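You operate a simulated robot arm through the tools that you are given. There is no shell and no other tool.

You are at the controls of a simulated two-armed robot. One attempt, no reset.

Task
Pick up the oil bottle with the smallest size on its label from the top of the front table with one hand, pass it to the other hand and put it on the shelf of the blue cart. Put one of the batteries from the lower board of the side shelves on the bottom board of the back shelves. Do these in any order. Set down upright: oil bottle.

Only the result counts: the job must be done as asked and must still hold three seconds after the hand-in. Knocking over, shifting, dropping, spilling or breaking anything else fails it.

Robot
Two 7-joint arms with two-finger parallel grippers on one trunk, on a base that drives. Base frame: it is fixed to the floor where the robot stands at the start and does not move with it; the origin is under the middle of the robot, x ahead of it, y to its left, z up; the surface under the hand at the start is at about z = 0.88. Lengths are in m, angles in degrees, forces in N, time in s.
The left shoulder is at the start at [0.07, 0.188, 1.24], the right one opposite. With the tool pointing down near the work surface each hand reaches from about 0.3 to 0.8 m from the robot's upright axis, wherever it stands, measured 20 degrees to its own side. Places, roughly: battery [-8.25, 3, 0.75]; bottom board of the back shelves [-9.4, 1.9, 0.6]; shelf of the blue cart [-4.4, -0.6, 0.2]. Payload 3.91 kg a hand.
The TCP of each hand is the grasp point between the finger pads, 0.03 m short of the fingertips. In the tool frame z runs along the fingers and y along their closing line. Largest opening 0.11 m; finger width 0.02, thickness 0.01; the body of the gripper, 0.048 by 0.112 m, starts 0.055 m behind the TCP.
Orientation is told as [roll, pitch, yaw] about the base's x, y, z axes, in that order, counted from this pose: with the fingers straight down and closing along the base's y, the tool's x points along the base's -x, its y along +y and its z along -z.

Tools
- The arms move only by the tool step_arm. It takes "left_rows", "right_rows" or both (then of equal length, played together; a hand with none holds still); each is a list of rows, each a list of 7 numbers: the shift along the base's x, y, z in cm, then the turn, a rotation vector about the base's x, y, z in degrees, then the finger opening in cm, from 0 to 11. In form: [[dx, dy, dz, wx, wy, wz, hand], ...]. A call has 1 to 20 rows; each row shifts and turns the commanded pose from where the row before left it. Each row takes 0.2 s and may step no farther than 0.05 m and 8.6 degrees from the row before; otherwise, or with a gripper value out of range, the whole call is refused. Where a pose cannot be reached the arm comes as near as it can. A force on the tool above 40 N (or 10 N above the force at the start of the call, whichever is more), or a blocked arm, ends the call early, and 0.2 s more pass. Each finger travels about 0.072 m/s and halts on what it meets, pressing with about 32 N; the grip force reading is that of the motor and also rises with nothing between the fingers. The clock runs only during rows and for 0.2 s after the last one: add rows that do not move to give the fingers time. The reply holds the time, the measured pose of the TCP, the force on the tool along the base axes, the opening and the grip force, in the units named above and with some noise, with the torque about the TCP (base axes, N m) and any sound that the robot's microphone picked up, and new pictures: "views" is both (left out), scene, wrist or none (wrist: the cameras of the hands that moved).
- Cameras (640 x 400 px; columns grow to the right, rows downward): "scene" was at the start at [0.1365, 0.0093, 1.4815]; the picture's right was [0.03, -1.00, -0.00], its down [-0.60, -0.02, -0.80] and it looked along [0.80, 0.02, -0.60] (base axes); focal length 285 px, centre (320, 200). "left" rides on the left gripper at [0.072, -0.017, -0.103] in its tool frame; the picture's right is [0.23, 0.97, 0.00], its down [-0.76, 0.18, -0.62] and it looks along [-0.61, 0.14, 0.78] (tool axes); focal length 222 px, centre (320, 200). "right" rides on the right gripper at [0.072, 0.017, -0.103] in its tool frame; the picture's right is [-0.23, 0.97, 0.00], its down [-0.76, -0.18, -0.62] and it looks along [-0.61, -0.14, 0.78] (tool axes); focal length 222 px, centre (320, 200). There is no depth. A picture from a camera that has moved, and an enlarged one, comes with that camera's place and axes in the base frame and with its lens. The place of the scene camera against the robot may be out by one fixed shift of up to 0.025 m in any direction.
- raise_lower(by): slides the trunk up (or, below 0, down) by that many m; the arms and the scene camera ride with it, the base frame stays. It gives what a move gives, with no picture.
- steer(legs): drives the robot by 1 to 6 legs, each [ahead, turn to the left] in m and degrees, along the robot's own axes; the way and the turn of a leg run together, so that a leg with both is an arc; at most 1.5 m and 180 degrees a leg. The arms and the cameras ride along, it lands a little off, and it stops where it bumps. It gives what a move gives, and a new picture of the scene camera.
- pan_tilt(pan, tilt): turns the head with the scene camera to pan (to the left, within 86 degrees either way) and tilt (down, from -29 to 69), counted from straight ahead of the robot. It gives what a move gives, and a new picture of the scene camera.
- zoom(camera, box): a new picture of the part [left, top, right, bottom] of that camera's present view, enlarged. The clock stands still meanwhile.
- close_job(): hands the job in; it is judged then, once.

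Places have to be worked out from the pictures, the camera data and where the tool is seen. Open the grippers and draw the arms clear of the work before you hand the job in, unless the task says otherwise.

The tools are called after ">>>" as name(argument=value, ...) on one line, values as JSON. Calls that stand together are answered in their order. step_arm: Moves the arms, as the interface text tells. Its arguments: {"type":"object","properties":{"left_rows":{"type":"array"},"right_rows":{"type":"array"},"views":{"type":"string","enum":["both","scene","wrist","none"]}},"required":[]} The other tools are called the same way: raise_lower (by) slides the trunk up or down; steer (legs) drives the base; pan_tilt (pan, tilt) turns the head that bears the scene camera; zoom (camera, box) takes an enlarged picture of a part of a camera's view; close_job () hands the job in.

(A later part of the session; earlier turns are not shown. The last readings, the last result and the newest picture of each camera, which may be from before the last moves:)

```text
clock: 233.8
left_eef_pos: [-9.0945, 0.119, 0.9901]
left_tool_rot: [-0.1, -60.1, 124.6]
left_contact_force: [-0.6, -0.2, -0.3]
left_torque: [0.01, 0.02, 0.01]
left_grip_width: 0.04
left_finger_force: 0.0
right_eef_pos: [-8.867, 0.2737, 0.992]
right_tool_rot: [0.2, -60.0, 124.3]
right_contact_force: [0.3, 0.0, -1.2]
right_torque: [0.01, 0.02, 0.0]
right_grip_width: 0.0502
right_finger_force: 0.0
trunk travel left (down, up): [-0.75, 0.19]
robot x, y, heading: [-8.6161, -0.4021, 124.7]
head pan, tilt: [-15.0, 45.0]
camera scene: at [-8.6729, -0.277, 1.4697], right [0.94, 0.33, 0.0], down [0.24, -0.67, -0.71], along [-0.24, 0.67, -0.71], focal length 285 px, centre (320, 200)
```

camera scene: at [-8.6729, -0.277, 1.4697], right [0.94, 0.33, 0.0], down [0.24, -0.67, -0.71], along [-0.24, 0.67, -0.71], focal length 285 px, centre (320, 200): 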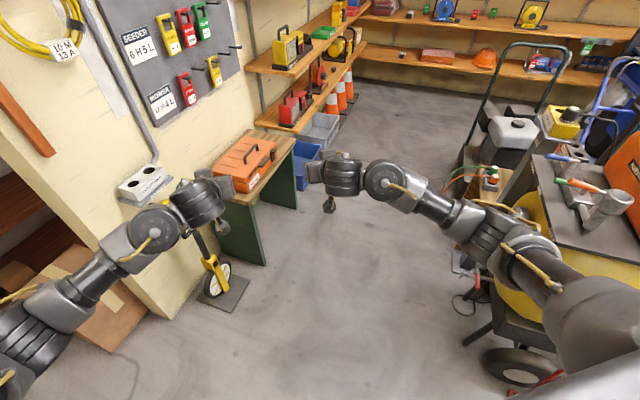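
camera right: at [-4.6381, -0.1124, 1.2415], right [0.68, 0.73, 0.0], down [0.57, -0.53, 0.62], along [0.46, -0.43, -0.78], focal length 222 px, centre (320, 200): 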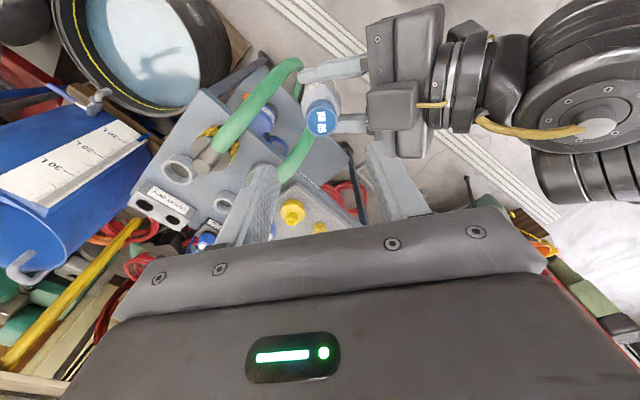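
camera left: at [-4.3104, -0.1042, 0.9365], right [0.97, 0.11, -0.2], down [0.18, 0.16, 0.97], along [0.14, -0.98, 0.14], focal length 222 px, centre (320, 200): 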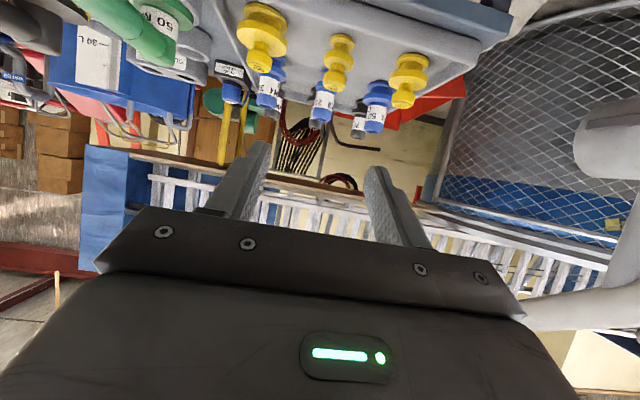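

The passage edges measure x ≈ -9.30 (bench) and x ≈ -8.34 (cables). I'll take the arc into the passage, ending at about (-8.82, 0.26) heading +y.

>>> steer(legs=[[0.7, -34.7]])

>>> pan_tilt(pan=0, tilt=45)

```text
clock: 237.7
left_eef_pos: [-8.9228, 0.9728, 0.9906]
left_tool_rot: [-0.1, -60.1, 89.8]
left_contact_force: [0.3, -0.4, 0.0]
left_torque: [-0.01, 0.03, 0.01]
left_grip_width: 0.0402
left_finger_force: 0.2
right_eef_pos: [-8.646, 0.972, 0.9914]
right_tool_rot: [0.1, -59.9, 89.6]
right_contact_force: [-0.4, 1.2, 0.2]
right_torque: [-0.02, 0.01, 0.03]
right_grip_width: 0.0501
right_finger_force: 0.1
trunk travel left (down, up): [-0.75, 0.19]
robot x, y, heading: [-8.8267, 0.2743, 90.1]
head pan, tilt: [-15.0, 45.0]
camera scene: at [-8.8067, 0.4102, 1.4697], right [0.97, -0.26, 0.0], down [-0.18, -0.68, -0.71], along [0.18, 0.68, -0.71], focal length 285 px, centre (320, 200)
```

scene: 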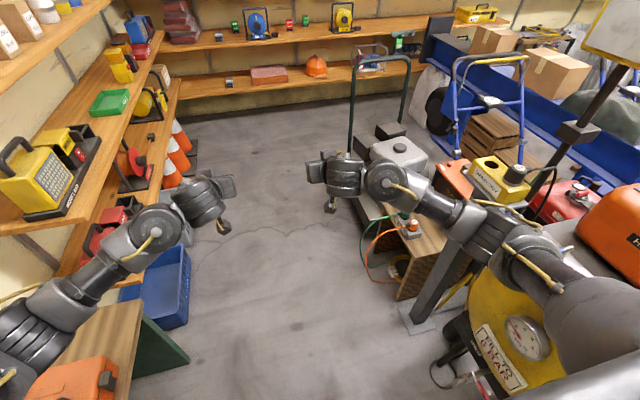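

```text
clock: 238.5
left_eef_pos: [-8.9244, 0.9744, 0.9901]
left_tool_rot: [-0.1, -60.1, 89.8]
left_contact_force: [0.4, -0.4, -0.9]
left_torque: [0.02, -0.01, 0.02]
left_grip_width: 0.04
left_finger_force: 0.0
right_eef_pos: [-8.6467, 0.9725, 0.9911]
right_tool_rot: [0.1, -59.9, 89.7]
right_contact_force: [0.4, 0.7, 0.6]
right_torque: [-0.02, 0.02, 0.01]
right_grip_width: 0.0502
right_finger_force: 0.0
trunk travel left (down, up): [-0.75, 0.19]
robot x, y, heading: [-8.8251, 0.2707, 90.0]
head pan, tilt: [0.0, 45.0]
camera scene: at [-8.828, 0.4131, 1.4697], right [1.0, 0.0, 0.0], down [0.0, -0.71, -0.71], along [0.0, 0.71, -0.71], focal length 285 px, centre (320, 200)
```

scene: 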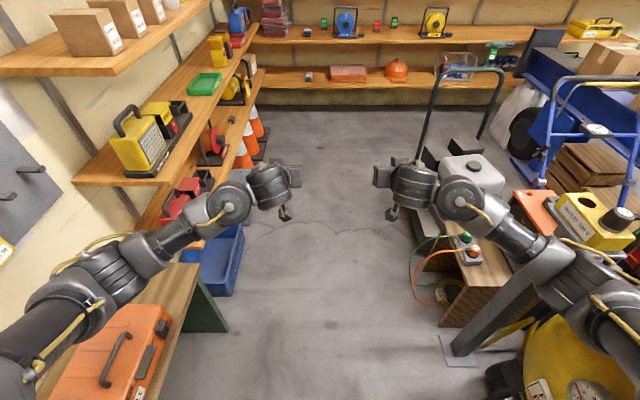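

The robot is aligned in the passage with about 0.1 m clearance on the left and 0.2 m on the right. I'll drive straight ahead 0.9 m and re-check.

>>> steer(legs=[[0.9, 0]])

```text
clock: 243.3
left_eef_pos: [-8.9176, 1.8905, 0.9911]
left_tool_rot: [0.0, -60.1, 89.6]
left_contact_force: [0.1, 0.0, 0.3]
left_torque: [0.01, 0.02, -0.04]
left_grip_width: 0.0398
left_finger_force: 0.0
right_eef_pos: [-8.6409, 1.8876, 0.9913]
right_tool_rot: [0.2, -59.9, 89.3]
right_contact_force: [0.6, -0.8, 0.5]
right_torque: [-0.01, -0.01, 0.03]
right_grip_width: 0.0501
right_finger_force: 0.1
trunk travel left (down, up): [-0.75, 0.19]
robot x, y, heading: [-8.8246, 1.1898, 89.6]
head pan, tilt: [0.0, 45.0]
camera scene: at [-8.8253, 1.3283, 1.4697], right [1.0, 0.0, 0.0], down [0.0, -0.71, -0.71], along [0.0, 0.71, -0.71], focal length 285 px, centre (320, 200)
```

scene: 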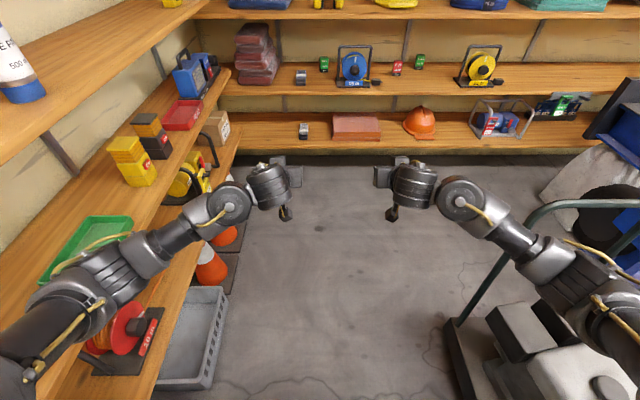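

I'm past the compressor. The "FLAT 18" battery triangulates to (-8.34, 3.08) on a board at z ≈ 0.78, whose front edge is at y ≈ 2.845. I'll pull the left hand back a bit, then drive a gentle S to about (-8.74, 2.22).

>>> step_arm(left_rows=[[-3.0, -1.6, 0, 0, 0, 0, 4], [-3.0, -1.6, 0, 0, 0, 0, 4], [-3.0, -1.6, 0, 0, 0, 0, 4], [-3.0, -1.6, 0, 0, 0, 0, 4], [0, 0, 0, 0, 0, 0, 4]], views="scene")

>>> steer(legs=[[0.5, -9.5], [0.5, 9.8]])

```text
clock: 244.5
left_eef_pos: [-9.0383, 1.8269, 0.9892]
left_tool_rot: [0.1, -60.1, 89.4]
left_contact_force: [0.1, 0.5, 0.5]
left_torque: [-0.01, -0.01, -0.01]
left_grip_width: 0.0401
left_finger_force: 0.0
right_eef_pos: [-8.6398, 1.888, 0.9905]
right_tool_rot: [0.4, -59.8, 89.4]
right_contact_force: [-1.0, 0.1, 0.1]
right_torque: [0.01, -0.03, 0.04]
right_grip_width: 0.0499
right_finger_force: 0.1
trunk travel left (down, up): [-0.75, 0.19]
robot x, y, heading: [-8.8246, 1.1874, 89.6]
head pan, tilt: [0.0, 45.0]
camera scene: at [-8.8244, 1.3292, 1.4696], right [1.0, -0.01, 0.0], down [0.0, -0.71, -0.71], along [0.0, 0.71, -0.71], focal length 285 px, centre (320, 200)
```

scene: 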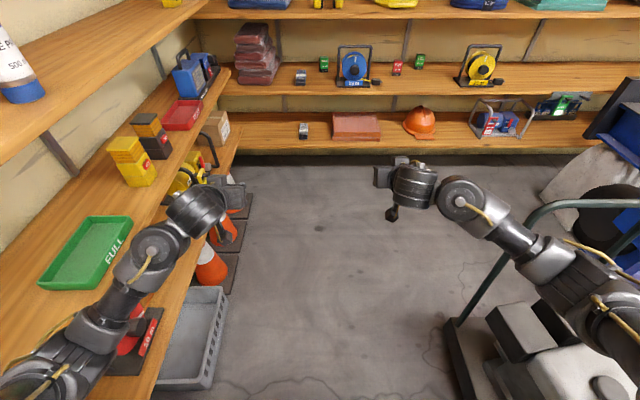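

```text
clock: 249.9
left_eef_pos: [-8.9514, 2.8166, 0.9896]
left_tool_rot: [-0.1, -60.1, 89.7]
left_contact_force: [-0.2, -0.1, 0.4]
left_torque: [0.01, -0.01, -0.02]
left_grip_width: 0.0403
left_finger_force: 0.1
right_eef_pos: [-8.5527, 2.8778, 0.9911]
right_tool_rot: [0.2, -59.9, 89.5]
right_contact_force: [0.0, 0.2, 0.0]
right_torque: [0.02, -0.03, 0.02]
right_grip_width: 0.05
right_finger_force: 0.0
trunk travel left (down, up): [-0.75, 0.19]
robot x, y, heading: [-8.7407, 2.1798, 89.6]
head pan, tilt: [0.0, 45.0]
camera scene: at [-8.7361, 2.3185, 1.4697], right [1.0, 0.0, 0.0], down [0.0, -0.71, -0.71], along [0.0, 0.71, -0.71], focal length 285 px, centre (320, 200)
```

scene: 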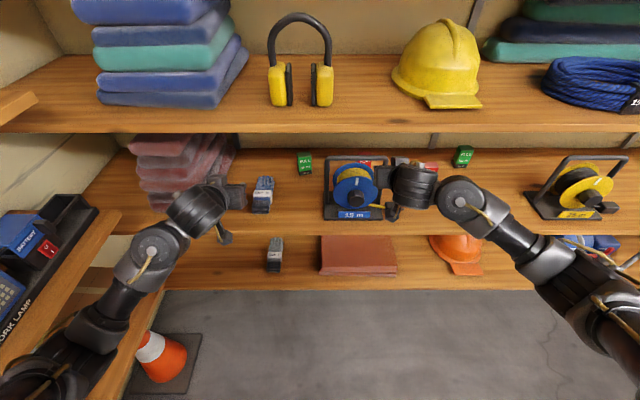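

I'm in front of the side shelf: board A's top is at z ≈ 0.78, the board above is at 1.14, and the battery is hidden behind the right hand at the moment. I'll lower the trunk a little and move the right hand sideways in front of the battery column.

>>> raise_lower(by=-0.08)

>>> step_arm(right_rows=[[3.5, -0.8, 0, 0, 0, 0, 7], [3.5, -0.8, 0, 0, 0, 0, 8], [3.5, -0.8, 0, 0, 0, 0, 9], [3.5, -0.6, 0, 0, 0, 0, 9], [3.5, 0, 0, 0, 0, 0, 9], [3.7, 0, 0, 0, 0, 0, 9], [0, 0, 0, 0, 0, 0, 9]], views="both")

```text
clock: 251.1
left_eef_pos: [-8.9498, 2.8162, 0.9088]
left_tool_rot: [-0.1, -60.0, 89.7]
left_contact_force: [-0.9, 0.7, -0.2]
left_torque: [-0.01, 0.0, -0.02]
left_grip_width: 0.0402
left_finger_force: 0.0
right_eef_pos: [-8.5536, 2.8769, 0.9103]
right_tool_rot: [0.2, -59.9, 89.5]
right_contact_force: [-0.1, -0.8, 0.5]
right_torque: [-0.02, 0.01, 0.03]
right_grip_width: 0.0502
right_finger_force: 0.0
trunk travel left (down, up): [-0.67, 0.27]
robot x, y, heading: [-8.735, 2.1782, 90.0]
head pan, tilt: [0.0, 45.0]
```

```text
clock: 252.7
left_eef_pos: [-8.9511, 2.8153, 0.9102]
left_tool_rot: [-0.2, -60.1, 89.7]
left_contact_force: [-0.6, -0.5, 0.0]
left_torque: [0.0, 0.0, -0.03]
left_grip_width: 0.0404
left_finger_force: 0.0
right_eef_pos: [-8.3405, 2.8464, 0.9117]
right_tool_rot: [0.1, -59.8, 89.5]
right_contact_force: [0.6, 1.3, 0.7]
right_torque: [0.0, 0.01, -0.02]
right_grip_width: 0.0902
right_finger_force: 0.1
trunk travel left (down, up): [-0.67, 0.27]
robot x, y, heading: [-8.734, 2.1806, 90.1]
head pan, tilt: [0.0, 45.0]
camera scene: at [-8.7367, 2.3186, 1.3897], right [1.0, 0.0, 0.0], down [0.0, -0.71, -0.71], along [0.0, 0.71, -0.71], focal length 285 px, centre (320, 200)
camera right: at [-8.3583, 2.7197, 0.9007], right [-0.97, 0.12, 0.2], down [0.18, -0.16, 0.97], along [0.15, 0.98, 0.13], focal length 222 px, centre (320, 200)
```

scene: 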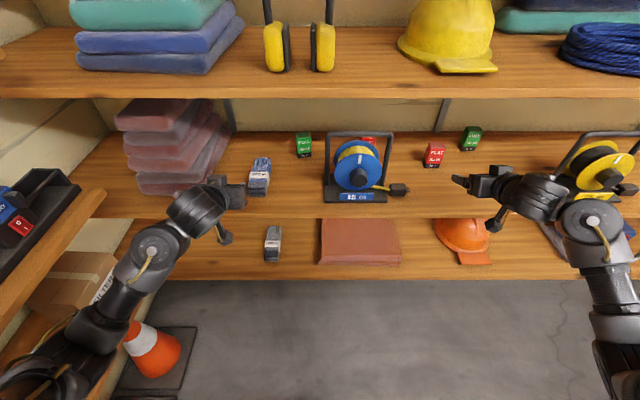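
right: 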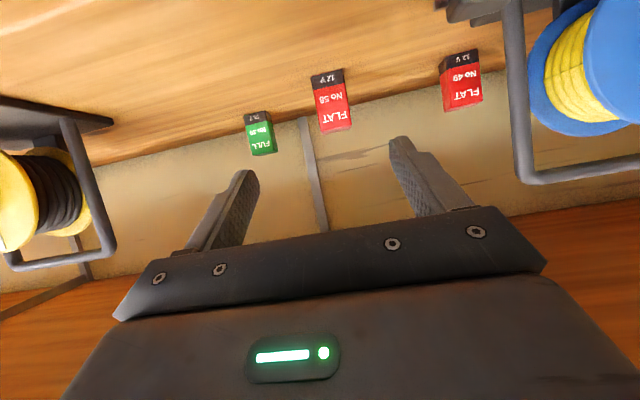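

The battery "FLAT" is right in the hand's line, and the wrist view shows it between the open fingers. I'll zoom both views for exact placement.

>>> zoom(camera="scene", box=[380, 110, 500, 190])

>>> zoom(camera="right", box=[220, 40, 420, 180])

```text
5.00 times, centred on (440, 150) of scene
camera zoom: at [-8.7367, 2.3186, 1.3897], right [1.0, 0.0, 0.0], down [0.0, -0.71, -0.71], along [0.0, 0.71, -0.71], focal length 1424 px, centre (-280, 450)
```

zoom: 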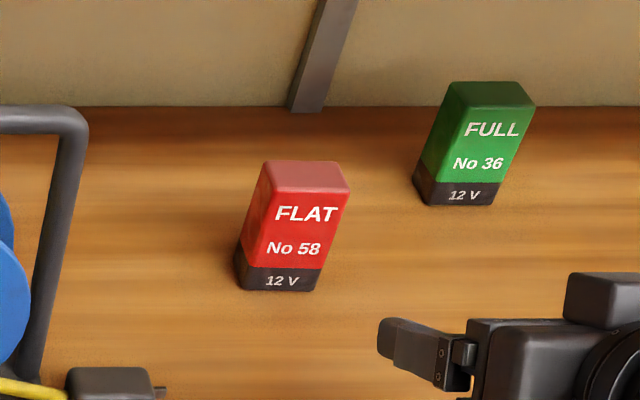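

```text
2.86 times, centred on (320, 110) of right
camera zoom: at [-8.3583, 2.7197, 0.9007], right [-0.97, 0.12, 0.2], down [0.18, -0.16, 0.97], along [0.15, 0.98, 0.13], focal length 635 px, centre (320, 457)
```

zoom: 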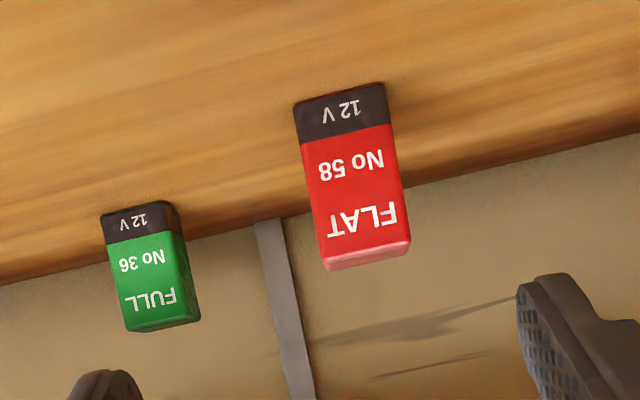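

The battery (5.5 × 3.4 × 8 cm) is centred at about (-8.355, 3.08), z 0.78–0.86. I'll drive 7 cm forward for reach, then line up and lower the right hand to z ≈ 0.84 before advancing.

>>> steer(legs=[[0.07, 0]])

>>> step_arm(right_rows=[[-0.8, 0, -1.8, 0, 0, 0, 9], [-0.7, 0, -1.8, 0, 0, 0, 9], [0, 0, -1.8, 0, 0, 0, 9], [0, 0, -1.6, 0, 0, 0, 9], [0, 0, 0, 0, 0, 0, 9]], views="both")

```text
clock: 253.7
left_eef_pos: [-8.9491, 2.8869, 0.9086]
left_tool_rot: [-0.1, -60.0, 89.7]
left_contact_force: [0.3, 0.0, -0.6]
left_torque: [-0.02, 0.0, 0.0]
left_grip_width: 0.0402
left_finger_force: 0.0
right_eef_pos: [-8.3393, 2.9154, 0.9104]
right_tool_rot: [0.2, -59.8, 89.5]
right_contact_force: [-0.4, 0.4, -0.6]
right_torque: [0.0, -0.02, -0.01]
right_grip_width: 0.0901
right_finger_force: 0.1
trunk travel left (down, up): [-0.67, 0.27]
robot x, y, heading: [-8.7343, 2.2494, 90.1]
head pan, tilt: [0.0, 45.0]
camera scene: at [-8.7358, 2.3905, 1.3895], right [1.0, 0.0, 0.0], down [0.0, -0.71, -0.71], along [0.0, 0.71, -0.71], focal length 285 px, centre (320, 200)
```

scene: 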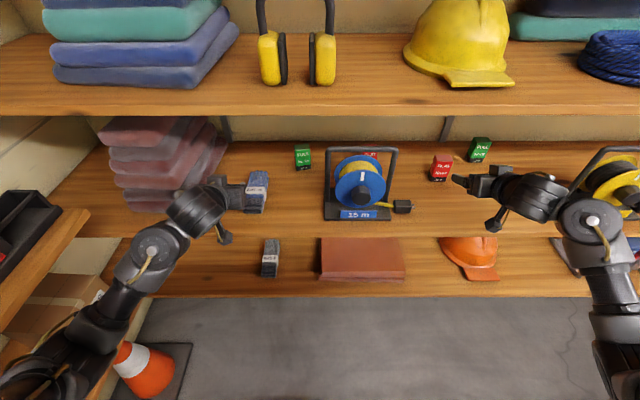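

```text
clock: 254.9
left_eef_pos: [-8.9498, 2.8871, 0.9085]
left_tool_rot: [-0.1, -60.1, 89.6]
left_contact_force: [-0.1, 0.6, -1.4]
left_torque: [0.04, -0.01, -0.01]
left_grip_width: 0.0401
left_finger_force: 0.0
right_eef_pos: [-8.3543, 2.9167, 0.842]
right_tool_rot: [0.2, -59.8, 89.5]
right_contact_force: [-0.7, 0.0, -0.5]
right_torque: [0.01, 0.02, -0.04]
right_grip_width: 0.0898
right_finger_force: 0.0
trunk travel left (down, up): [-0.67, 0.27]
robot x, y, heading: [-8.736, 2.2492, 89.9]
head pan, tilt: [0.0, 45.0]
camera scene: at [-8.7357, 2.3887, 1.3897], right [1.0, 0.0, 0.0], down [0.0, -0.71, -0.71], along [0.0, 0.71, -0.71], focal length 285 px, centre (320, 200)
camera right: at [-8.3719, 2.7904, 0.8297], right [-0.97, 0.12, 0.2], down [0.18, -0.16, 0.97], along [0.15, 0.98, 0.13], focal length 222 px, centre (320, 200)
```

scene: 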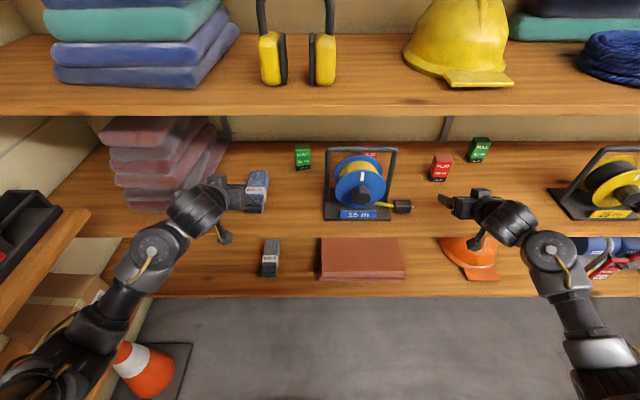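
right: 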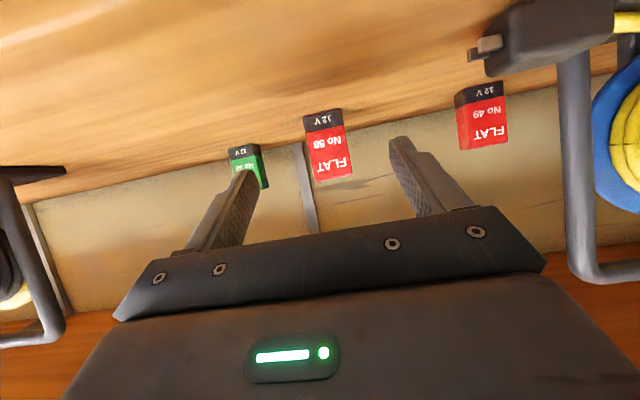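

From the wrist view, the battery's front face is at y ≈ 3.073, its base at z ≈ 0.765 and x ≈ -8.352. I'll advance 12 cm while lowering 2 cm and check.

>>> step_arm(right_rows=[[0, 3, -0.5, 0, 0, 0, 9], [0, 3, -0.5, 0, 0, 0, 9], [0.1, 3, -0.5, 0, 0, 0, 9], [0.1, 3, -0.5, 0, 0, 0, 9], [0, 0, 0, 0, 0, 0, 9]], views="both")

>>> zoom(camera="right", box=[200, 60, 440, 240])

>>> zoom(camera="scene", box=[380, 120, 540, 240])

```text
clock: 256.1
left_eef_pos: [-8.9503, 2.8859, 0.9091]
left_tool_rot: [-0.2, -60.1, 89.6]
left_contact_force: [-1.0, 0.2, 0.3]
left_torque: [0.0, 0.02, 0.05]
left_grip_width: 0.0396
left_finger_force: 0.0
right_eef_pos: [-8.3513, 3.0359, 0.8233]
right_tool_rot: [0.2, -60.0, 89.5]
right_contact_force: [0.2, -0.3, -0.6]
right_torque: [-0.04, 0.0, 0.04]
right_grip_width: 0.0902
right_finger_force: 0.0
trunk travel left (down, up): [-0.67, 0.27]
robot x, y, heading: [-8.7357, 2.2522, 89.8]
head pan, tilt: [0.0, 45.0]
camera scene: at [-8.7353, 2.3881, 1.3898], right [1.0, 0.0, 0.0], down [0.0, -0.71, -0.71], along [0.0, 0.71, -0.71], focal length 285 px, centre (320, 200)
camera right: at [-8.3694, 2.9096, 0.8111], right [-0.97, 0.12, 0.2], down [0.18, -0.16, 0.97], along [0.15, 0.98, 0.13], focal length 222 px, centre (320, 200)
```

scene: 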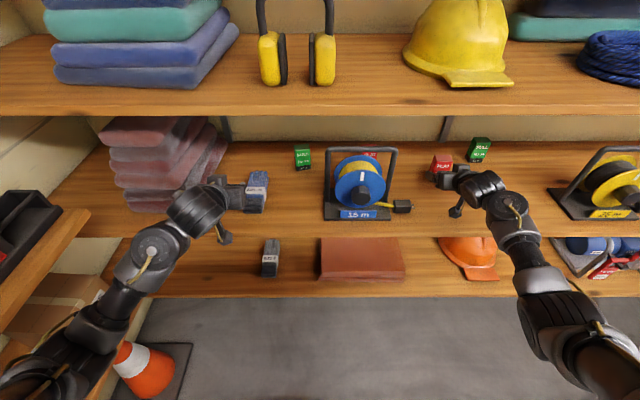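
right: 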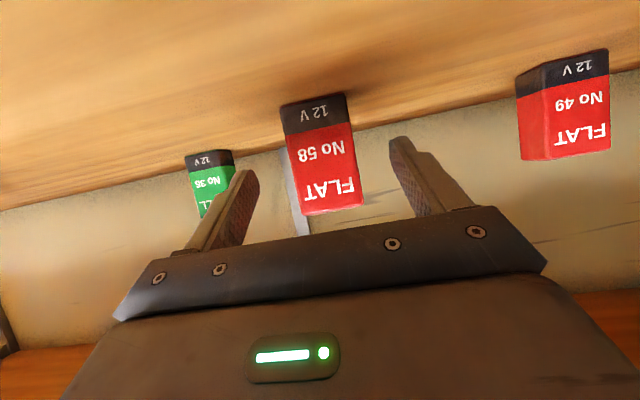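

```text
2.22 times, centred on (320, 150) of right
camera zoom: at [-8.3694, 2.9096, 0.8111], right [-0.97, 0.12, 0.2], down [0.18, -0.16, 0.97], along [0.15, 0.98, 0.13], focal length 494 px, centre (320, 311)
```

zoom: 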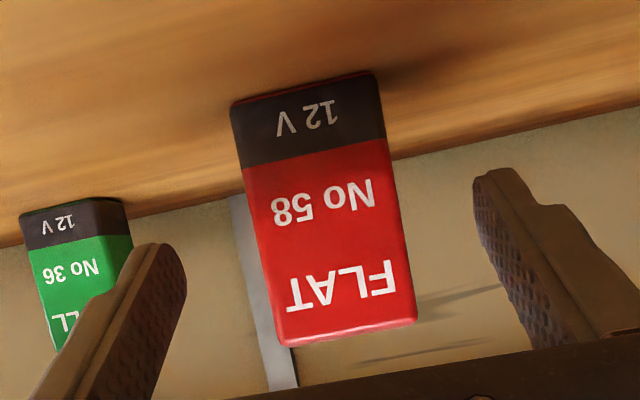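

```text
3.33 times, centred on (460, 180) of scene
camera zoom: at [-8.7353, 2.3881, 1.3898], right [1.0, 0.0, 0.0], down [0.0, -0.71, -0.71], along [0.0, 0.71, -0.71], focal length 950 px, centre (-147, 267)
```

zoom: 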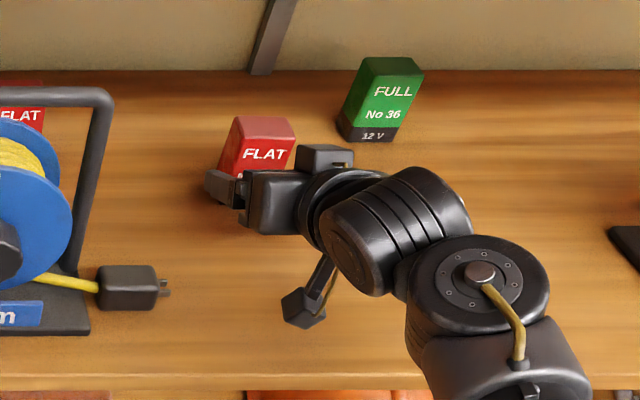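

The battery is centred between the fingers (column 325 vs 320). I'll advance the last 5 cm and check the force.

>>> step_arm(right_rows=[[0, 2.5, 0, 0, 0, 0, 9], [0, 2.5, 0, 0, 0, 0, 9], [0, 0, 0, 0, 0, 0, 9]], views="both")

>>> zoom(camera="right", box=[200, 60, 440, 240])

>>> zoom(camera="scene", box=[380, 120, 540, 240])

```text
clock: 256.9
left_eef_pos: [-8.9498, 2.8865, 0.91]
left_tool_rot: [0.0, -60.2, 89.7]
left_contact_force: [0.0, 0.1, -0.7]
left_torque: [0.02, 0.0, -0.01]
left_grip_width: 0.0402
left_finger_force: 0.0
right_eef_pos: [-8.3521, 3.0864, 0.8224]
right_tool_rot: [0.2, -59.9, 89.5]
right_contact_force: [0.6, -0.2, -0.5]
right_torque: [-0.02, 0.03, 0.01]
right_grip_width: 0.09
right_finger_force: 0.1
trunk travel left (down, up): [-0.67, 0.27]
robot x, y, heading: [-8.7314, 2.2508, 89.8]
head pan, tilt: [0.0, 45.0]
camera scene: at [-8.7353, 2.3885, 1.3898], right [1.0, 0.0, 0.0], down [0.0, -0.71, -0.71], along [0.0, 0.71, -0.71], focal length 285 px, centre (320, 200)
camera right: at [-8.3697, 2.9601, 0.8121], right [-0.97, 0.12, 0.2], down [0.18, -0.16, 0.97], along [0.15, 0.98, 0.13], focal length 222 px, centre (320, 200)
```

scene: 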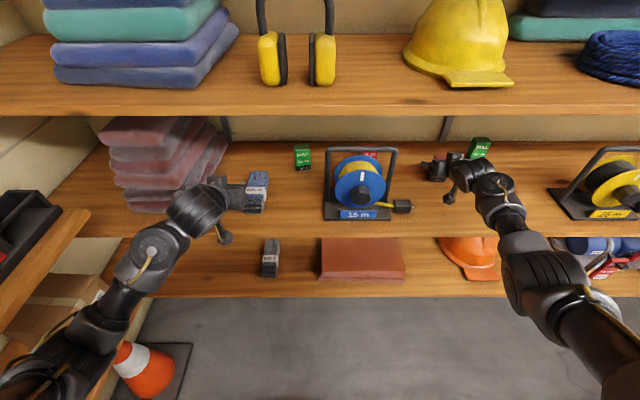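
right: 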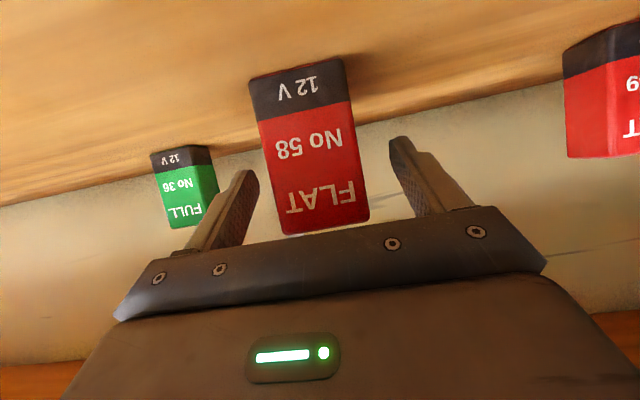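

```text
2.22 times, centred on (320, 150) of right
camera zoom: at [-8.3697, 2.9601, 0.8121], right [-0.97, 0.12, 0.2], down [0.18, -0.16, 0.97], along [0.15, 0.98, 0.13], focal length 494 px, centre (320, 311)
```

zoom: 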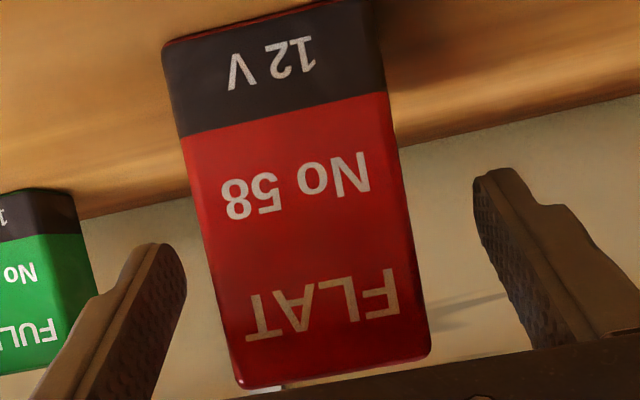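

```text
3.33 times, centred on (460, 180) of scene
camera zoom: at [-8.7353, 2.3885, 1.3898], right [1.0, 0.0, 0.0], down [0.0, -0.71, -0.71], along [0.0, 0.71, -0.71], focal length 950 px, centre (-147, 267)
```

zoom: 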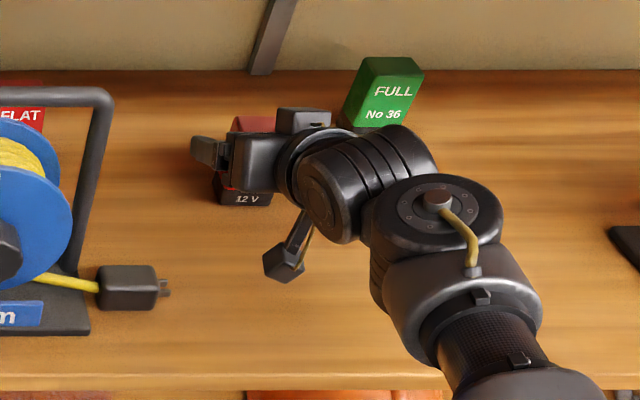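

The front face is about at the TCP plane. I'll advance another 1.3 cm for a deeper grip and then close.

>>> step_arm(right_rows=[[0, 1.3, 0, 0, 0, 0, 9], [0, 0, 0, 0, 0, 0, 7.5], [0, 0, 0, 0, 0, 0, 6], [0, 0, 0, 0, 0, 0, 4], [0, 0, 0, 0, 0, 0, 4], [0, 0, 0, 0, 0, 0, 4]], views="both")

```text
clock: 258.3
left_eef_pos: [-8.9495, 2.886, 0.9089]
left_tool_rot: [-0.1, -60.0, 89.7]
left_contact_force: [0.7, 0.2, -0.3]
left_torque: [0.02, 0.01, -0.02]
left_grip_width: 0.0395
left_finger_force: 0.0
right_eef_pos: [-8.3522, 3.0996, 0.824]
right_tool_rot: [0.2, -59.9, 89.5]
right_contact_force: [0.1, -0.4, 1.6]
right_torque: [0.11, -0.21, 0.03]
right_grip_width: 0.0499
right_finger_force: 32.3
trunk travel left (down, up): [-0.67, 0.27]
robot x, y, heading: [-8.7326, 2.2503, 89.6]
head pan, tilt: [0.0, 45.0]
camera scene: at [-8.7356, 2.3889, 1.3897], right [1.0, 0.0, 0.0], down [0.0, -0.71, -0.71], along [0.0, 0.71, -0.71], focal length 285 px, centre (320, 200)
camera right: at [-8.3699, 2.9732, 0.8121], right [-0.97, 0.12, 0.2], down [0.18, -0.16, 0.97], along [0.15, 0.98, 0.13], focal length 222 px, centre (320, 200)
```

scene: 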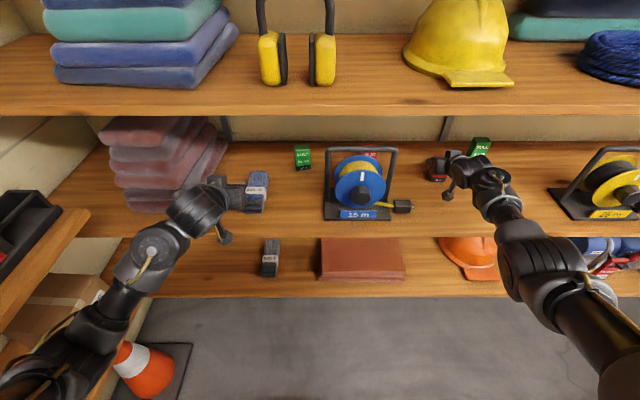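
right: 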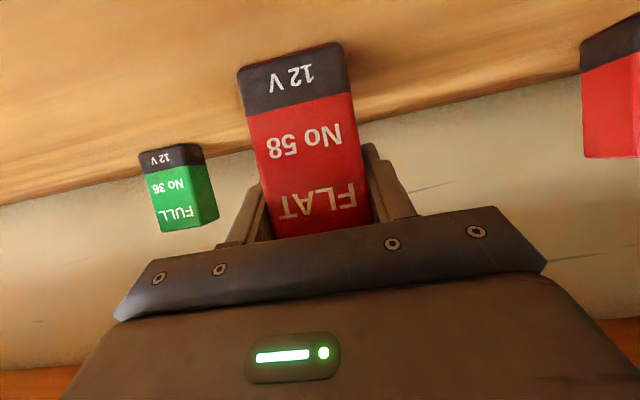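

The battery is gripped (5.0 cm, 32 N). I'll lift it 3.5 cm and draw it straight back out of the shelf.

>>> step_arm(right_rows=[[0, 0, 1.0, 0, 0, 0, 4], [0, 0, 1.5, 0, 0, 0, 4], [0, -0.5, 1.0, 0, 0, 0, 4], [0, -3, 0, 0, 0, 0, 4], [0, -3, 0, 0, 0, 0, 4], [0, -3, 0, 0, 0, 0, 4], [0, -3, 0, 0, 0, 0, 4], [0, -3, 0, 0, 0, 0, 4], [0, -3, 0, 0, 0, 0, 4], [0, 0, 0, 0, 0, 0, 4]], views="both")

```text
clock: 260.5
left_eef_pos: [-8.9494, 2.8875, 0.908]
left_tool_rot: [-0.1, -60.0, 89.7]
left_contact_force: [0.6, -0.7, 0.1]
left_torque: [-0.02, 0.01, -0.03]
left_grip_width: 0.0399
left_finger_force: 0.1
right_eef_pos: [-8.353, 2.9122, 0.8545]
right_tool_rot: [0.2, -59.8, 89.4]
right_contact_force: [0.1, 0.4, -3.1]
right_torque: [0.03, 0.02, -0.03]
right_grip_width: 0.0499
right_finger_force: 31.8
trunk travel left (down, up): [-0.67, 0.27]
robot x, y, heading: [-8.7369, 2.2516, 89.8]
head pan, tilt: [0.0, 45.0]
camera scene: at [-8.7356, 2.3901, 1.3896], right [1.0, 0.0, 0.0], down [0.0, -0.71, -0.71], along [0.0, 0.71, -0.71], focal length 285 px, centre (320, 200)
camera right: at [-8.3715, 2.7861, 0.8443], right [-0.97, 0.12, 0.2], down [0.18, -0.16, 0.97], along [0.15, 0.98, 0.13], focal length 222 px, centre (320, 200)
```

scene: 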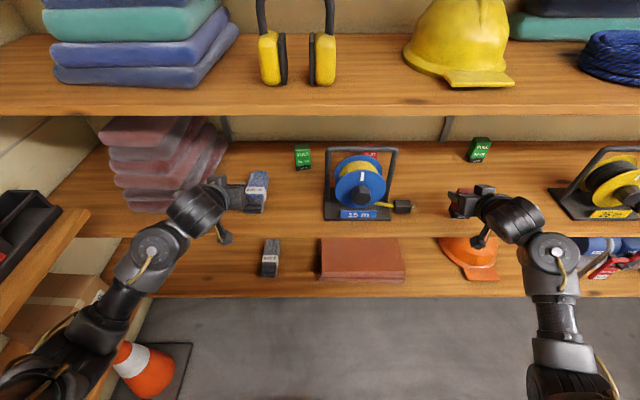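
right: 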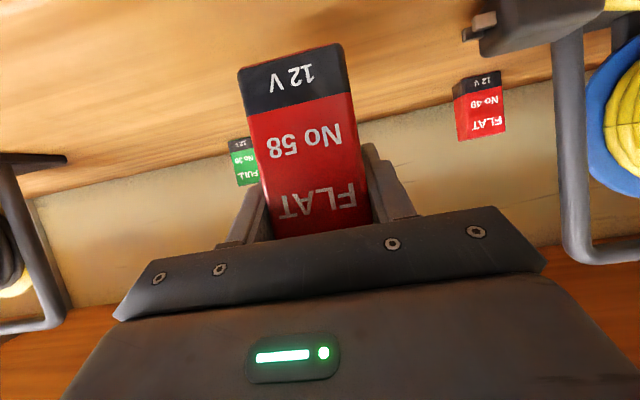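

The battery "No 58" is secure in the right hand. I'll back away from the side shelf and look left at the back shelves' bottom board for a free spot.

>>> steer(legs=[[-0.2, 0]])

>>> pan_tilt(pan=80, tilt=45)

>>> pan_tilt(pan=86, tilt=60)

```text
clock: 262.1
left_eef_pos: [-8.9501, 2.6896, 0.9097]
left_tool_rot: [-0.1, -60.1, 89.7]
left_contact_force: [0.2, -0.9, 0.9]
left_torque: [0.01, 0.0, -0.04]
left_grip_width: 0.04
left_finger_force: 0.1
right_eef_pos: [-8.3539, 2.7139, 0.8566]
right_tool_rot: [0.2, -59.9, 89.6]
right_contact_force: [1.0, -0.6, -2.9]
right_torque: [-0.01, 0.0, 0.0]
right_grip_width: 0.0498
right_finger_force: 31.9
trunk travel left (down, up): [-0.67, 0.27]
robot x, y, heading: [-8.7303, 2.0545, 89.9]
head pan, tilt: [0.0, 45.0]
camera scene: at [-8.736, 2.1911, 1.3897], right [1.0, 0.0, 0.0], down [0.0, -0.71, -0.71], along [0.0, 0.71, -0.71], focal length 285 px, centre (320, 200)
```

scene: 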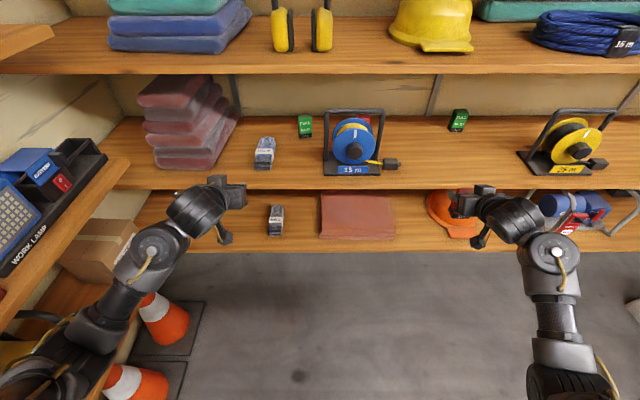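

```text
clock: 263.6
left_eef_pos: [-8.9506, 2.6895, 0.91]
left_tool_rot: [-0.1, -60.1, 89.7]
left_contact_force: [-0.6, -0.1, -0.2]
left_torque: [-0.02, 0.03, -0.05]
left_grip_width: 0.0399
left_finger_force: 0.0
right_eef_pos: [-8.3537, 2.7144, 0.8553]
right_tool_rot: [0.1, -59.8, 89.6]
right_contact_force: [-0.3, -0.1, -3.4]
right_torque: [0.02, 0.0, -0.01]
right_grip_width: 0.0502
right_finger_force: 32.6
trunk travel left (down, up): [-0.67, 0.27]
robot x, y, heading: [-8.733, 2.0521, 89.7]
head pan, tilt: [80.0, 45.0]
camera scene: at [-8.8163, 2.1251, 1.3897], right [0.18, 0.98, 0.0], down [0.7, -0.13, -0.71], along [-0.7, 0.12, -0.71], focal length 285 px, centre (320, 200)
```

scene: 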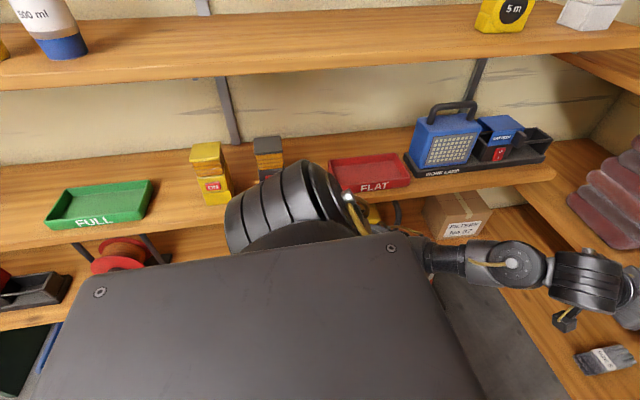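

```text
clock: 264.4
left_eef_pos: [-8.9495, 2.69, 0.9086]
left_tool_rot: [0.0, -60.1, 89.7]
left_contact_force: [-0.2, -0.6, 0.3]
left_torque: [-0.02, 0.0, 0.02]
left_grip_width: 0.0403
left_finger_force: 0.0
right_eef_pos: [-8.355, 2.7143, 0.8555]
right_tool_rot: [0.1, -59.7, 89.5]
right_contact_force: [-0.4, 0.5, -3.1]
right_torque: [0.02, 0.0, 0.0]
right_grip_width: 0.0499
right_finger_force: 32.1
trunk travel left (down, up): [-0.67, 0.27]
robot x, y, heading: [-8.7339, 2.0538, 89.7]
head pan, tilt: [85.9, 60.0]
camera scene: at [-8.8028, 2.1157, 1.3703], right [0.07, 1.0, 0.0], down [0.86, -0.06, -0.5], along [-0.5, 0.04, -0.87], focal length 285 px, centre (320, 200)
```

scene: 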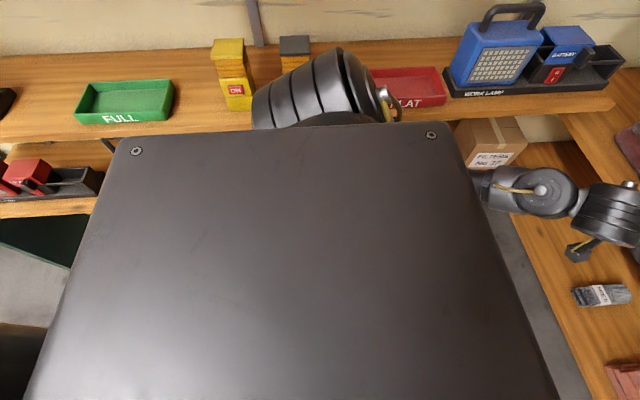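

There's no view of the bottom board from here because the chest plate blocks it. I need to face the back shelves from about (-8.55, 2.12). First I'll draw both hands in toward the centre to shorten the swing, and look to the right side.

>>> step_arm(right_rows=[[-3.2, -0.25, 0, 0, 0, 0, 4], [-3.2, -0.25, 0, 0, 0, 0, 4], [-3.2, -0.25, 0, 0, 0, 0, 4], [-3.2, -0.25, 0, 0, 0, 0, 4], [-3.2, -0.25, 0, 0, 0, 0, 4], [-3.2, -0.25, 0, 0, 0, 0, 4], [-3.2, -0.25, 0, 0, 0, 0, 4], [-3.2, -0.25, 0, 0, 0, 0, 4], [0, 0, 0, 0, 0, 0, 4]], left_rows=[[1.2, 0, 0, 0, 0, 0, 4], [1.2, 0, 0, 0, 0, 0, 4], [1.2, 0, 0, 0, 0, 0, 4], [1.2, 0, 0, 0, 0, 0, 4], [1.2, 0, 0, 0, 0, 0, 4], [1.2, 0, 0, 0, 0, 0, 4], [1.2, 0, 0, 0, 0, 0, 4], [1.2, 0, 0, 0, 0, 0, 4], [0, 0, 0, 0, 0, 0, 4]], views="none")

>>> pan_tilt(pan=-50, tilt=45)

>>> pan_tilt(pan=0, tilt=50)

```text
clock: 266.4
left_eef_pos: [-8.8548, 2.6883, 0.9081]
left_tool_rot: [-0.1, -60.1, 89.6]
left_contact_force: [0.0, 0.0, 0.4]
left_torque: [0.01, 0.01, 0.01]
left_grip_width: 0.04
left_finger_force: 0.1
right_eef_pos: [-8.6112, 2.6948, 0.8563]
right_tool_rot: [0.2, -59.8, 89.5]
right_contact_force: [0.2, -0.3, -2.6]
right_torque: [0.0, 0.0, 0.04]
right_grip_width: 0.0498
right_finger_force: 31.8
trunk travel left (down, up): [-0.67, 0.27]
robot x, y, heading: [-8.7371, 2.0503, 89.8]
head pan, tilt: [85.9, 60.0]
```

```text
clock: 268.6
left_eef_pos: [-8.8551, 2.6898, 0.9076]
left_tool_rot: [0.0, -60.1, 89.6]
left_contact_force: [0.0, 1.1, -0.5]
left_torque: [-0.02, 0.01, 0.0]
left_grip_width: 0.0401
left_finger_force: 0.0
right_eef_pos: [-8.6105, 2.6962, 0.8563]
right_tool_rot: [0.1, -59.9, 89.4]
right_contact_force: [-0.2, 0.3, -3.0]
right_torque: [0.0, -0.02, 0.06]
right_grip_width: 0.05
right_finger_force: 32.0
trunk travel left (down, up): [-0.67, 0.27]
robot x, y, heading: [-8.7339, 2.0545, 89.6]
head pan, tilt: [-50.0, 45.0]
camera scene: at [-8.6741, 2.1629, 1.3897], right [0.64, -0.77, 0.0], down [-0.54, -0.45, -0.71], along [0.54, 0.45, -0.71], focal length 285 px, centre (320, 200)
```

scene: 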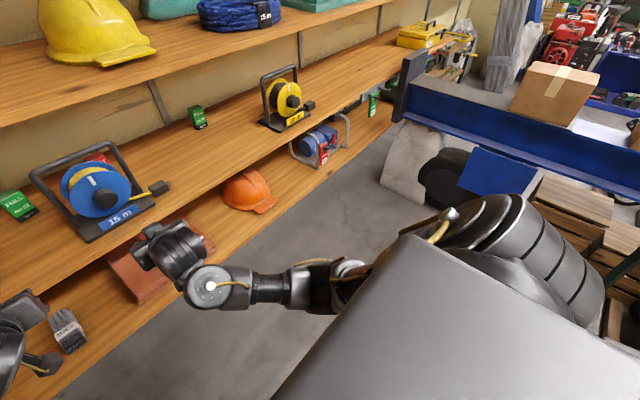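

```text
clock: 269.8
left_eef_pos: [-8.8549, 2.6886, 0.9088]
left_tool_rot: [0.0, -60.0, 89.6]
left_contact_force: [1.4, 0.0, 0.5]
left_torque: [0.01, 0.04, -0.01]
left_grip_width: 0.0399
left_finger_force: 0.0
right_eef_pos: [-8.6112, 2.6961, 0.8564]
right_tool_rot: [0.3, -59.7, 89.5]
right_contact_force: [0.2, 0.2, -2.9]
right_torque: [0.04, -0.01, 0.03]
right_grip_width: 0.0498
right_finger_force: 32.2
trunk travel left (down, up): [-0.67, 0.27]
robot x, y, heading: [-8.7358, 2.0514, 89.9]
head pan, tilt: [0.0, 50.0]
camera scene: at [-8.7362, 2.1878, 1.3827], right [1.0, 0.0, 0.0], down [0.0, -0.77, -0.64], along [0.0, 0.64, -0.77], focal length 285 px, centre (320, 200)
```

scene: 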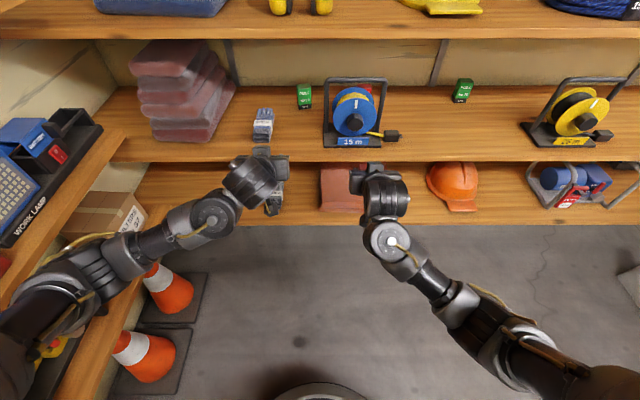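

The area to the right is free and the base rim looks circular (radius ≈ 0.3). I'll adjust the heights (left hand up, battery hand down), then reposition by backing up and driving a short diagonal.

>>> step_arm(left_rows=[[0, 0, 2.5, 0, 0, 0, 4], [0, 0, 2.5, 0, 0, 0, 4], [0, 0, 2.5, 0, 0, 0, 4], [0, 0, 2.5, 0, 0, 0, 4], [0, 0, 0, 0, 0, 0, 4]], right_rows=[[0, 0, -1.5, 0, 0, 0, 4], [0, 0, -1.5, 0, 0, 0, 4], [0, 0, -1.5, 0, 0, 0, 4], [0, 0, -1.5, 0, 0, 0, 4], [0, 0, 0, 0, 0, 0, 4]], views="none")

>>> steer(legs=[[-0.23, 0], [0, -33], [0.33, 0]])

```text
clock: 271.0
left_eef_pos: [-8.8539, 2.6894, 1.0083]
left_tool_rot: [-0.1, -60.1, 89.7]
left_contact_force: [-0.3, 0.0, -0.6]
left_torque: [-0.05, 0.0, 0.02]
left_grip_width: 0.04
left_finger_force: 0.1
right_eef_pos: [-8.6111, 2.694, 0.7962]
right_tool_rot: [0.2, -59.7, 89.5]
right_contact_force: [0.2, 0.7, -3.1]
right_torque: [0.02, -0.02, 0.01]
right_grip_width: 0.0498
right_finger_force: 32.3
trunk travel left (down, up): [-0.67, 0.27]
robot x, y, heading: [-8.7337, 2.0519, 89.7]
head pan, tilt: [0.0, 50.0]
```

```text
clock: 276.1
left_eef_pos: [-8.3119, 2.6992, 1.0079]
left_tool_rot: [-0.1, -59.9, 56.9]
left_contact_force: [-0.1, 0.0, -1.0]
left_torque: [0.01, -0.04, 0.01]
left_grip_width: 0.0399
left_finger_force: 0.0
right_eef_pos: [-8.1059, 2.5703, 0.796]
right_tool_rot: [0.1, -59.8, 56.7]
right_contact_force: [0.0, -0.2, -3.0]
right_torque: [0.01, -0.02, -0.03]
right_grip_width: 0.0499
right_finger_force: 31.7
trunk travel left (down, up): [-0.67, 0.27]
robot x, y, heading: [-8.5576, 2.0981, 57.2]
head pan, tilt: [0.0, 50.0]
camera scene: at [-8.489, 2.2135, 1.3827], right [0.84, -0.54, 0.0], down [-0.42, -0.64, -0.64], along [0.35, 0.54, -0.77], focal length 285 px, centre (320, 200)
```

scene: 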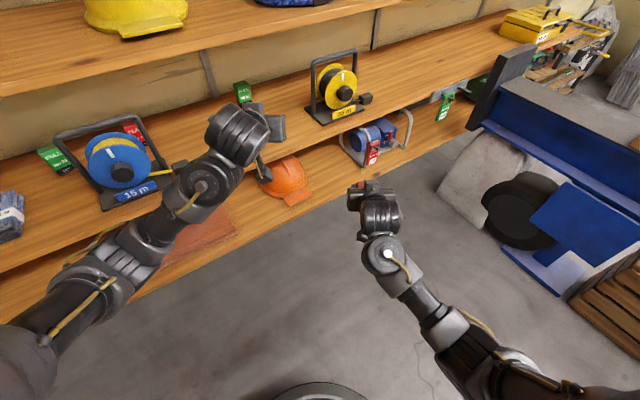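

The robot is at (-8.558, 2.098) with a swing radius of about 0.68, which clears both shelves. I'll rotate left in two steps to face the back shelves.

>>> steer(legs=[[0, 70]])

>>> steer(legs=[[0, 53]])

>>> pan_tilt(pan=0, tilt=40)

```text
clock: 279.5
left_eef_pos: [-9.0289, 2.5442, 1.0093]
left_tool_rot: [-0.2, -60.1, 125.7]
left_contact_force: [0.2, 0.5, 0.5]
left_torque: [-0.02, -0.02, -0.01]
left_grip_width: 0.04
left_finger_force: 0.0
right_eef_pos: [-8.8352, 2.6893, 0.7966]
right_tool_rot: [0.3, -59.8, 125.5]
right_contact_force: [-0.7, 0.6, -2.9]
right_torque: [0.04, 0.03, 0.03]
right_grip_width: 0.05
right_finger_force: 32.0
trunk travel left (down, up): [-0.67, 0.27]
robot x, y, heading: [-8.5585, 2.1005, 126.1]
head pan, tilt: [0.0, 50.0]
camera scene: at [-8.6339, 2.2092, 1.3827], right [0.81, 0.59, 0.0], down [0.45, -0.62, -0.64], along [-0.38, 0.52, -0.77], focal length 285 px, centre (320, 200)
```

scene: 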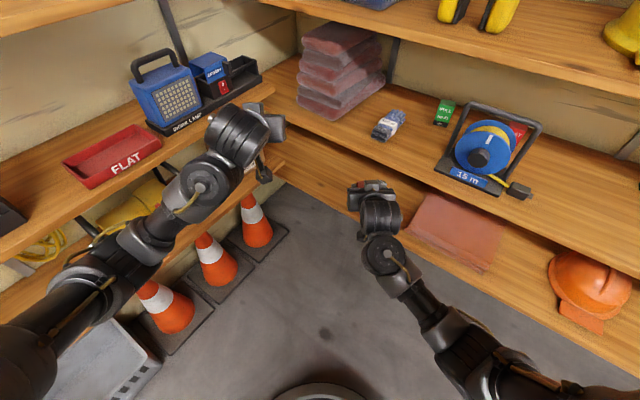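

```text
clock: 282.3
left_eef_pos: [-9.1959, 1.9866, 1.008]
left_tool_rot: [-0.2, -60.1, 179.2]
left_contact_force: [0.5, -0.5, -0.6]
left_torque: [-0.05, 0.0, -0.01]
left_grip_width: 0.0399
left_finger_force: 0.1
right_eef_pos: [-9.198, 2.2323, 0.7968]
right_tool_rot: [0.2, -59.9, 179.0]
right_contact_force: [0.1, -0.3, -2.7]
right_torque: [-0.01, -0.02, 0.01]
right_grip_width: 0.0498
right_finger_force: 32.3
trunk travel left (down, up): [-0.67, 0.27]
robot x, y, heading: [-8.5541, 2.1002, 179.2]
head pan, tilt: [0.0, 50.0]
camera scene: at [-8.6865, 2.1075, 1.3827], right [0.01, 1.0, 0.0], down [0.77, -0.01, -0.64], along [-0.64, 0.01, -0.77], focal length 285 px, centre (320, 200)
```

scene: 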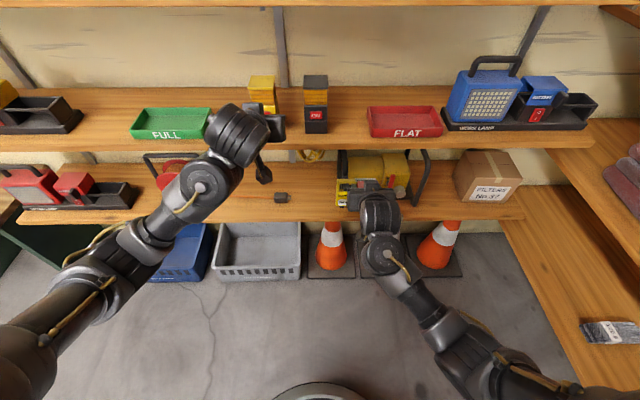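

```text
clock: 283.0
left_eef_pos: [-9.1964, 1.9881, 1.0079]
left_tool_rot: [-0.1, -60.0, 179.1]
left_contact_force: [-0.3, -0.4, -1.1]
left_torque: [0.03, -0.02, -0.03]
left_grip_width: 0.04
left_finger_force: 0.2
right_eef_pos: [-9.1977, 2.2302, 0.7958]
right_tool_rot: [0.2, -59.9, 178.8]
right_contact_force: [0.0, 0.2, -3.0]
right_torque: [-0.01, 0.01, -0.01]
right_grip_width: 0.0503
right_finger_force: 32.4
trunk travel left (down, up): [-0.67, 0.27]
robot x, y, heading: [-8.5575, 2.1003, 179.2]
head pan, tilt: [0.0, 40.0]
camera scene: at [-8.6945, 2.108, 1.3969], right [0.01, 1.0, 0.0], down [0.64, -0.01, -0.77], along [-0.77, 0.01, -0.64], focal length 285 px, centre (320, 200)
```

scene: 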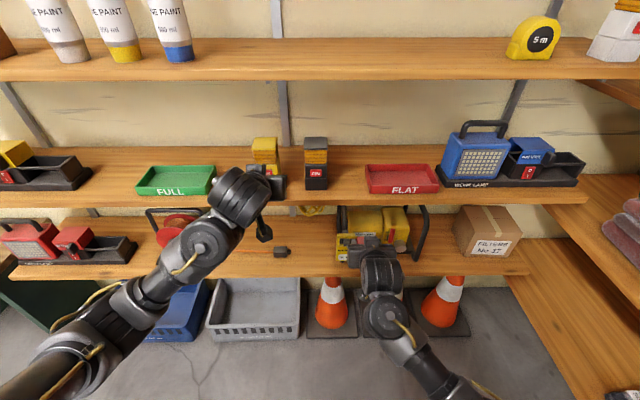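

The bottom board is in full view. There seems to be a free spot between the small black plug and the yellow machine at y ≈ 2.08. I'll zoom in to check.

>>> zoom(camera="scene", box=[220, 180, 460, 300])

>>> zoom(camera="right", box=[0, 0, 640, 400])

```text
2.67 times, centred on (340, 240) of scene
camera zoom: at [-8.6945, 2.108, 1.3969], right [0.01, 1.0, 0.0], down [0.64, -0.01, -0.77], along [-0.77, 0.01, -0.64], focal length 760 px, centre (267, 93)
```

zoom: 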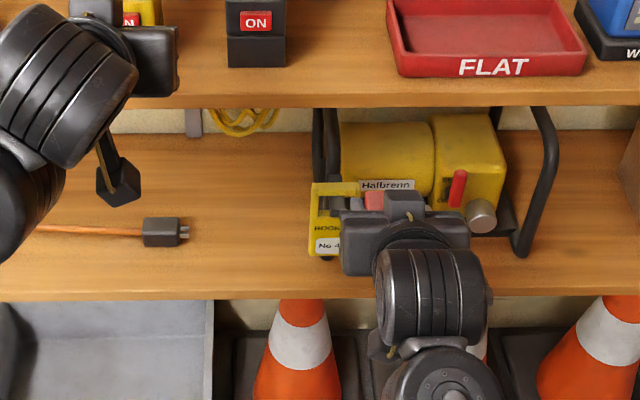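

```text
1.00 times, centred on (320, 200) of right (not enlarged: the box is as wide or as high as the picture)
camera zoom: at [-9.0724, 2.2119, 0.7858], right [-0.13, -0.97, 0.2], down [0.16, 0.18, 0.97], along [-0.98, 0.16, 0.13], focal length 222 px, centre (320, 200)
```

zoom: 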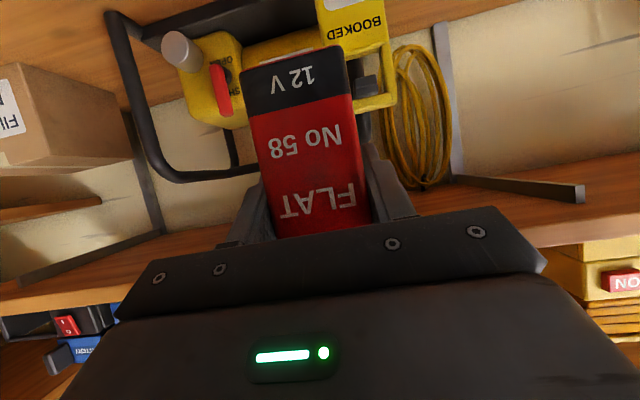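

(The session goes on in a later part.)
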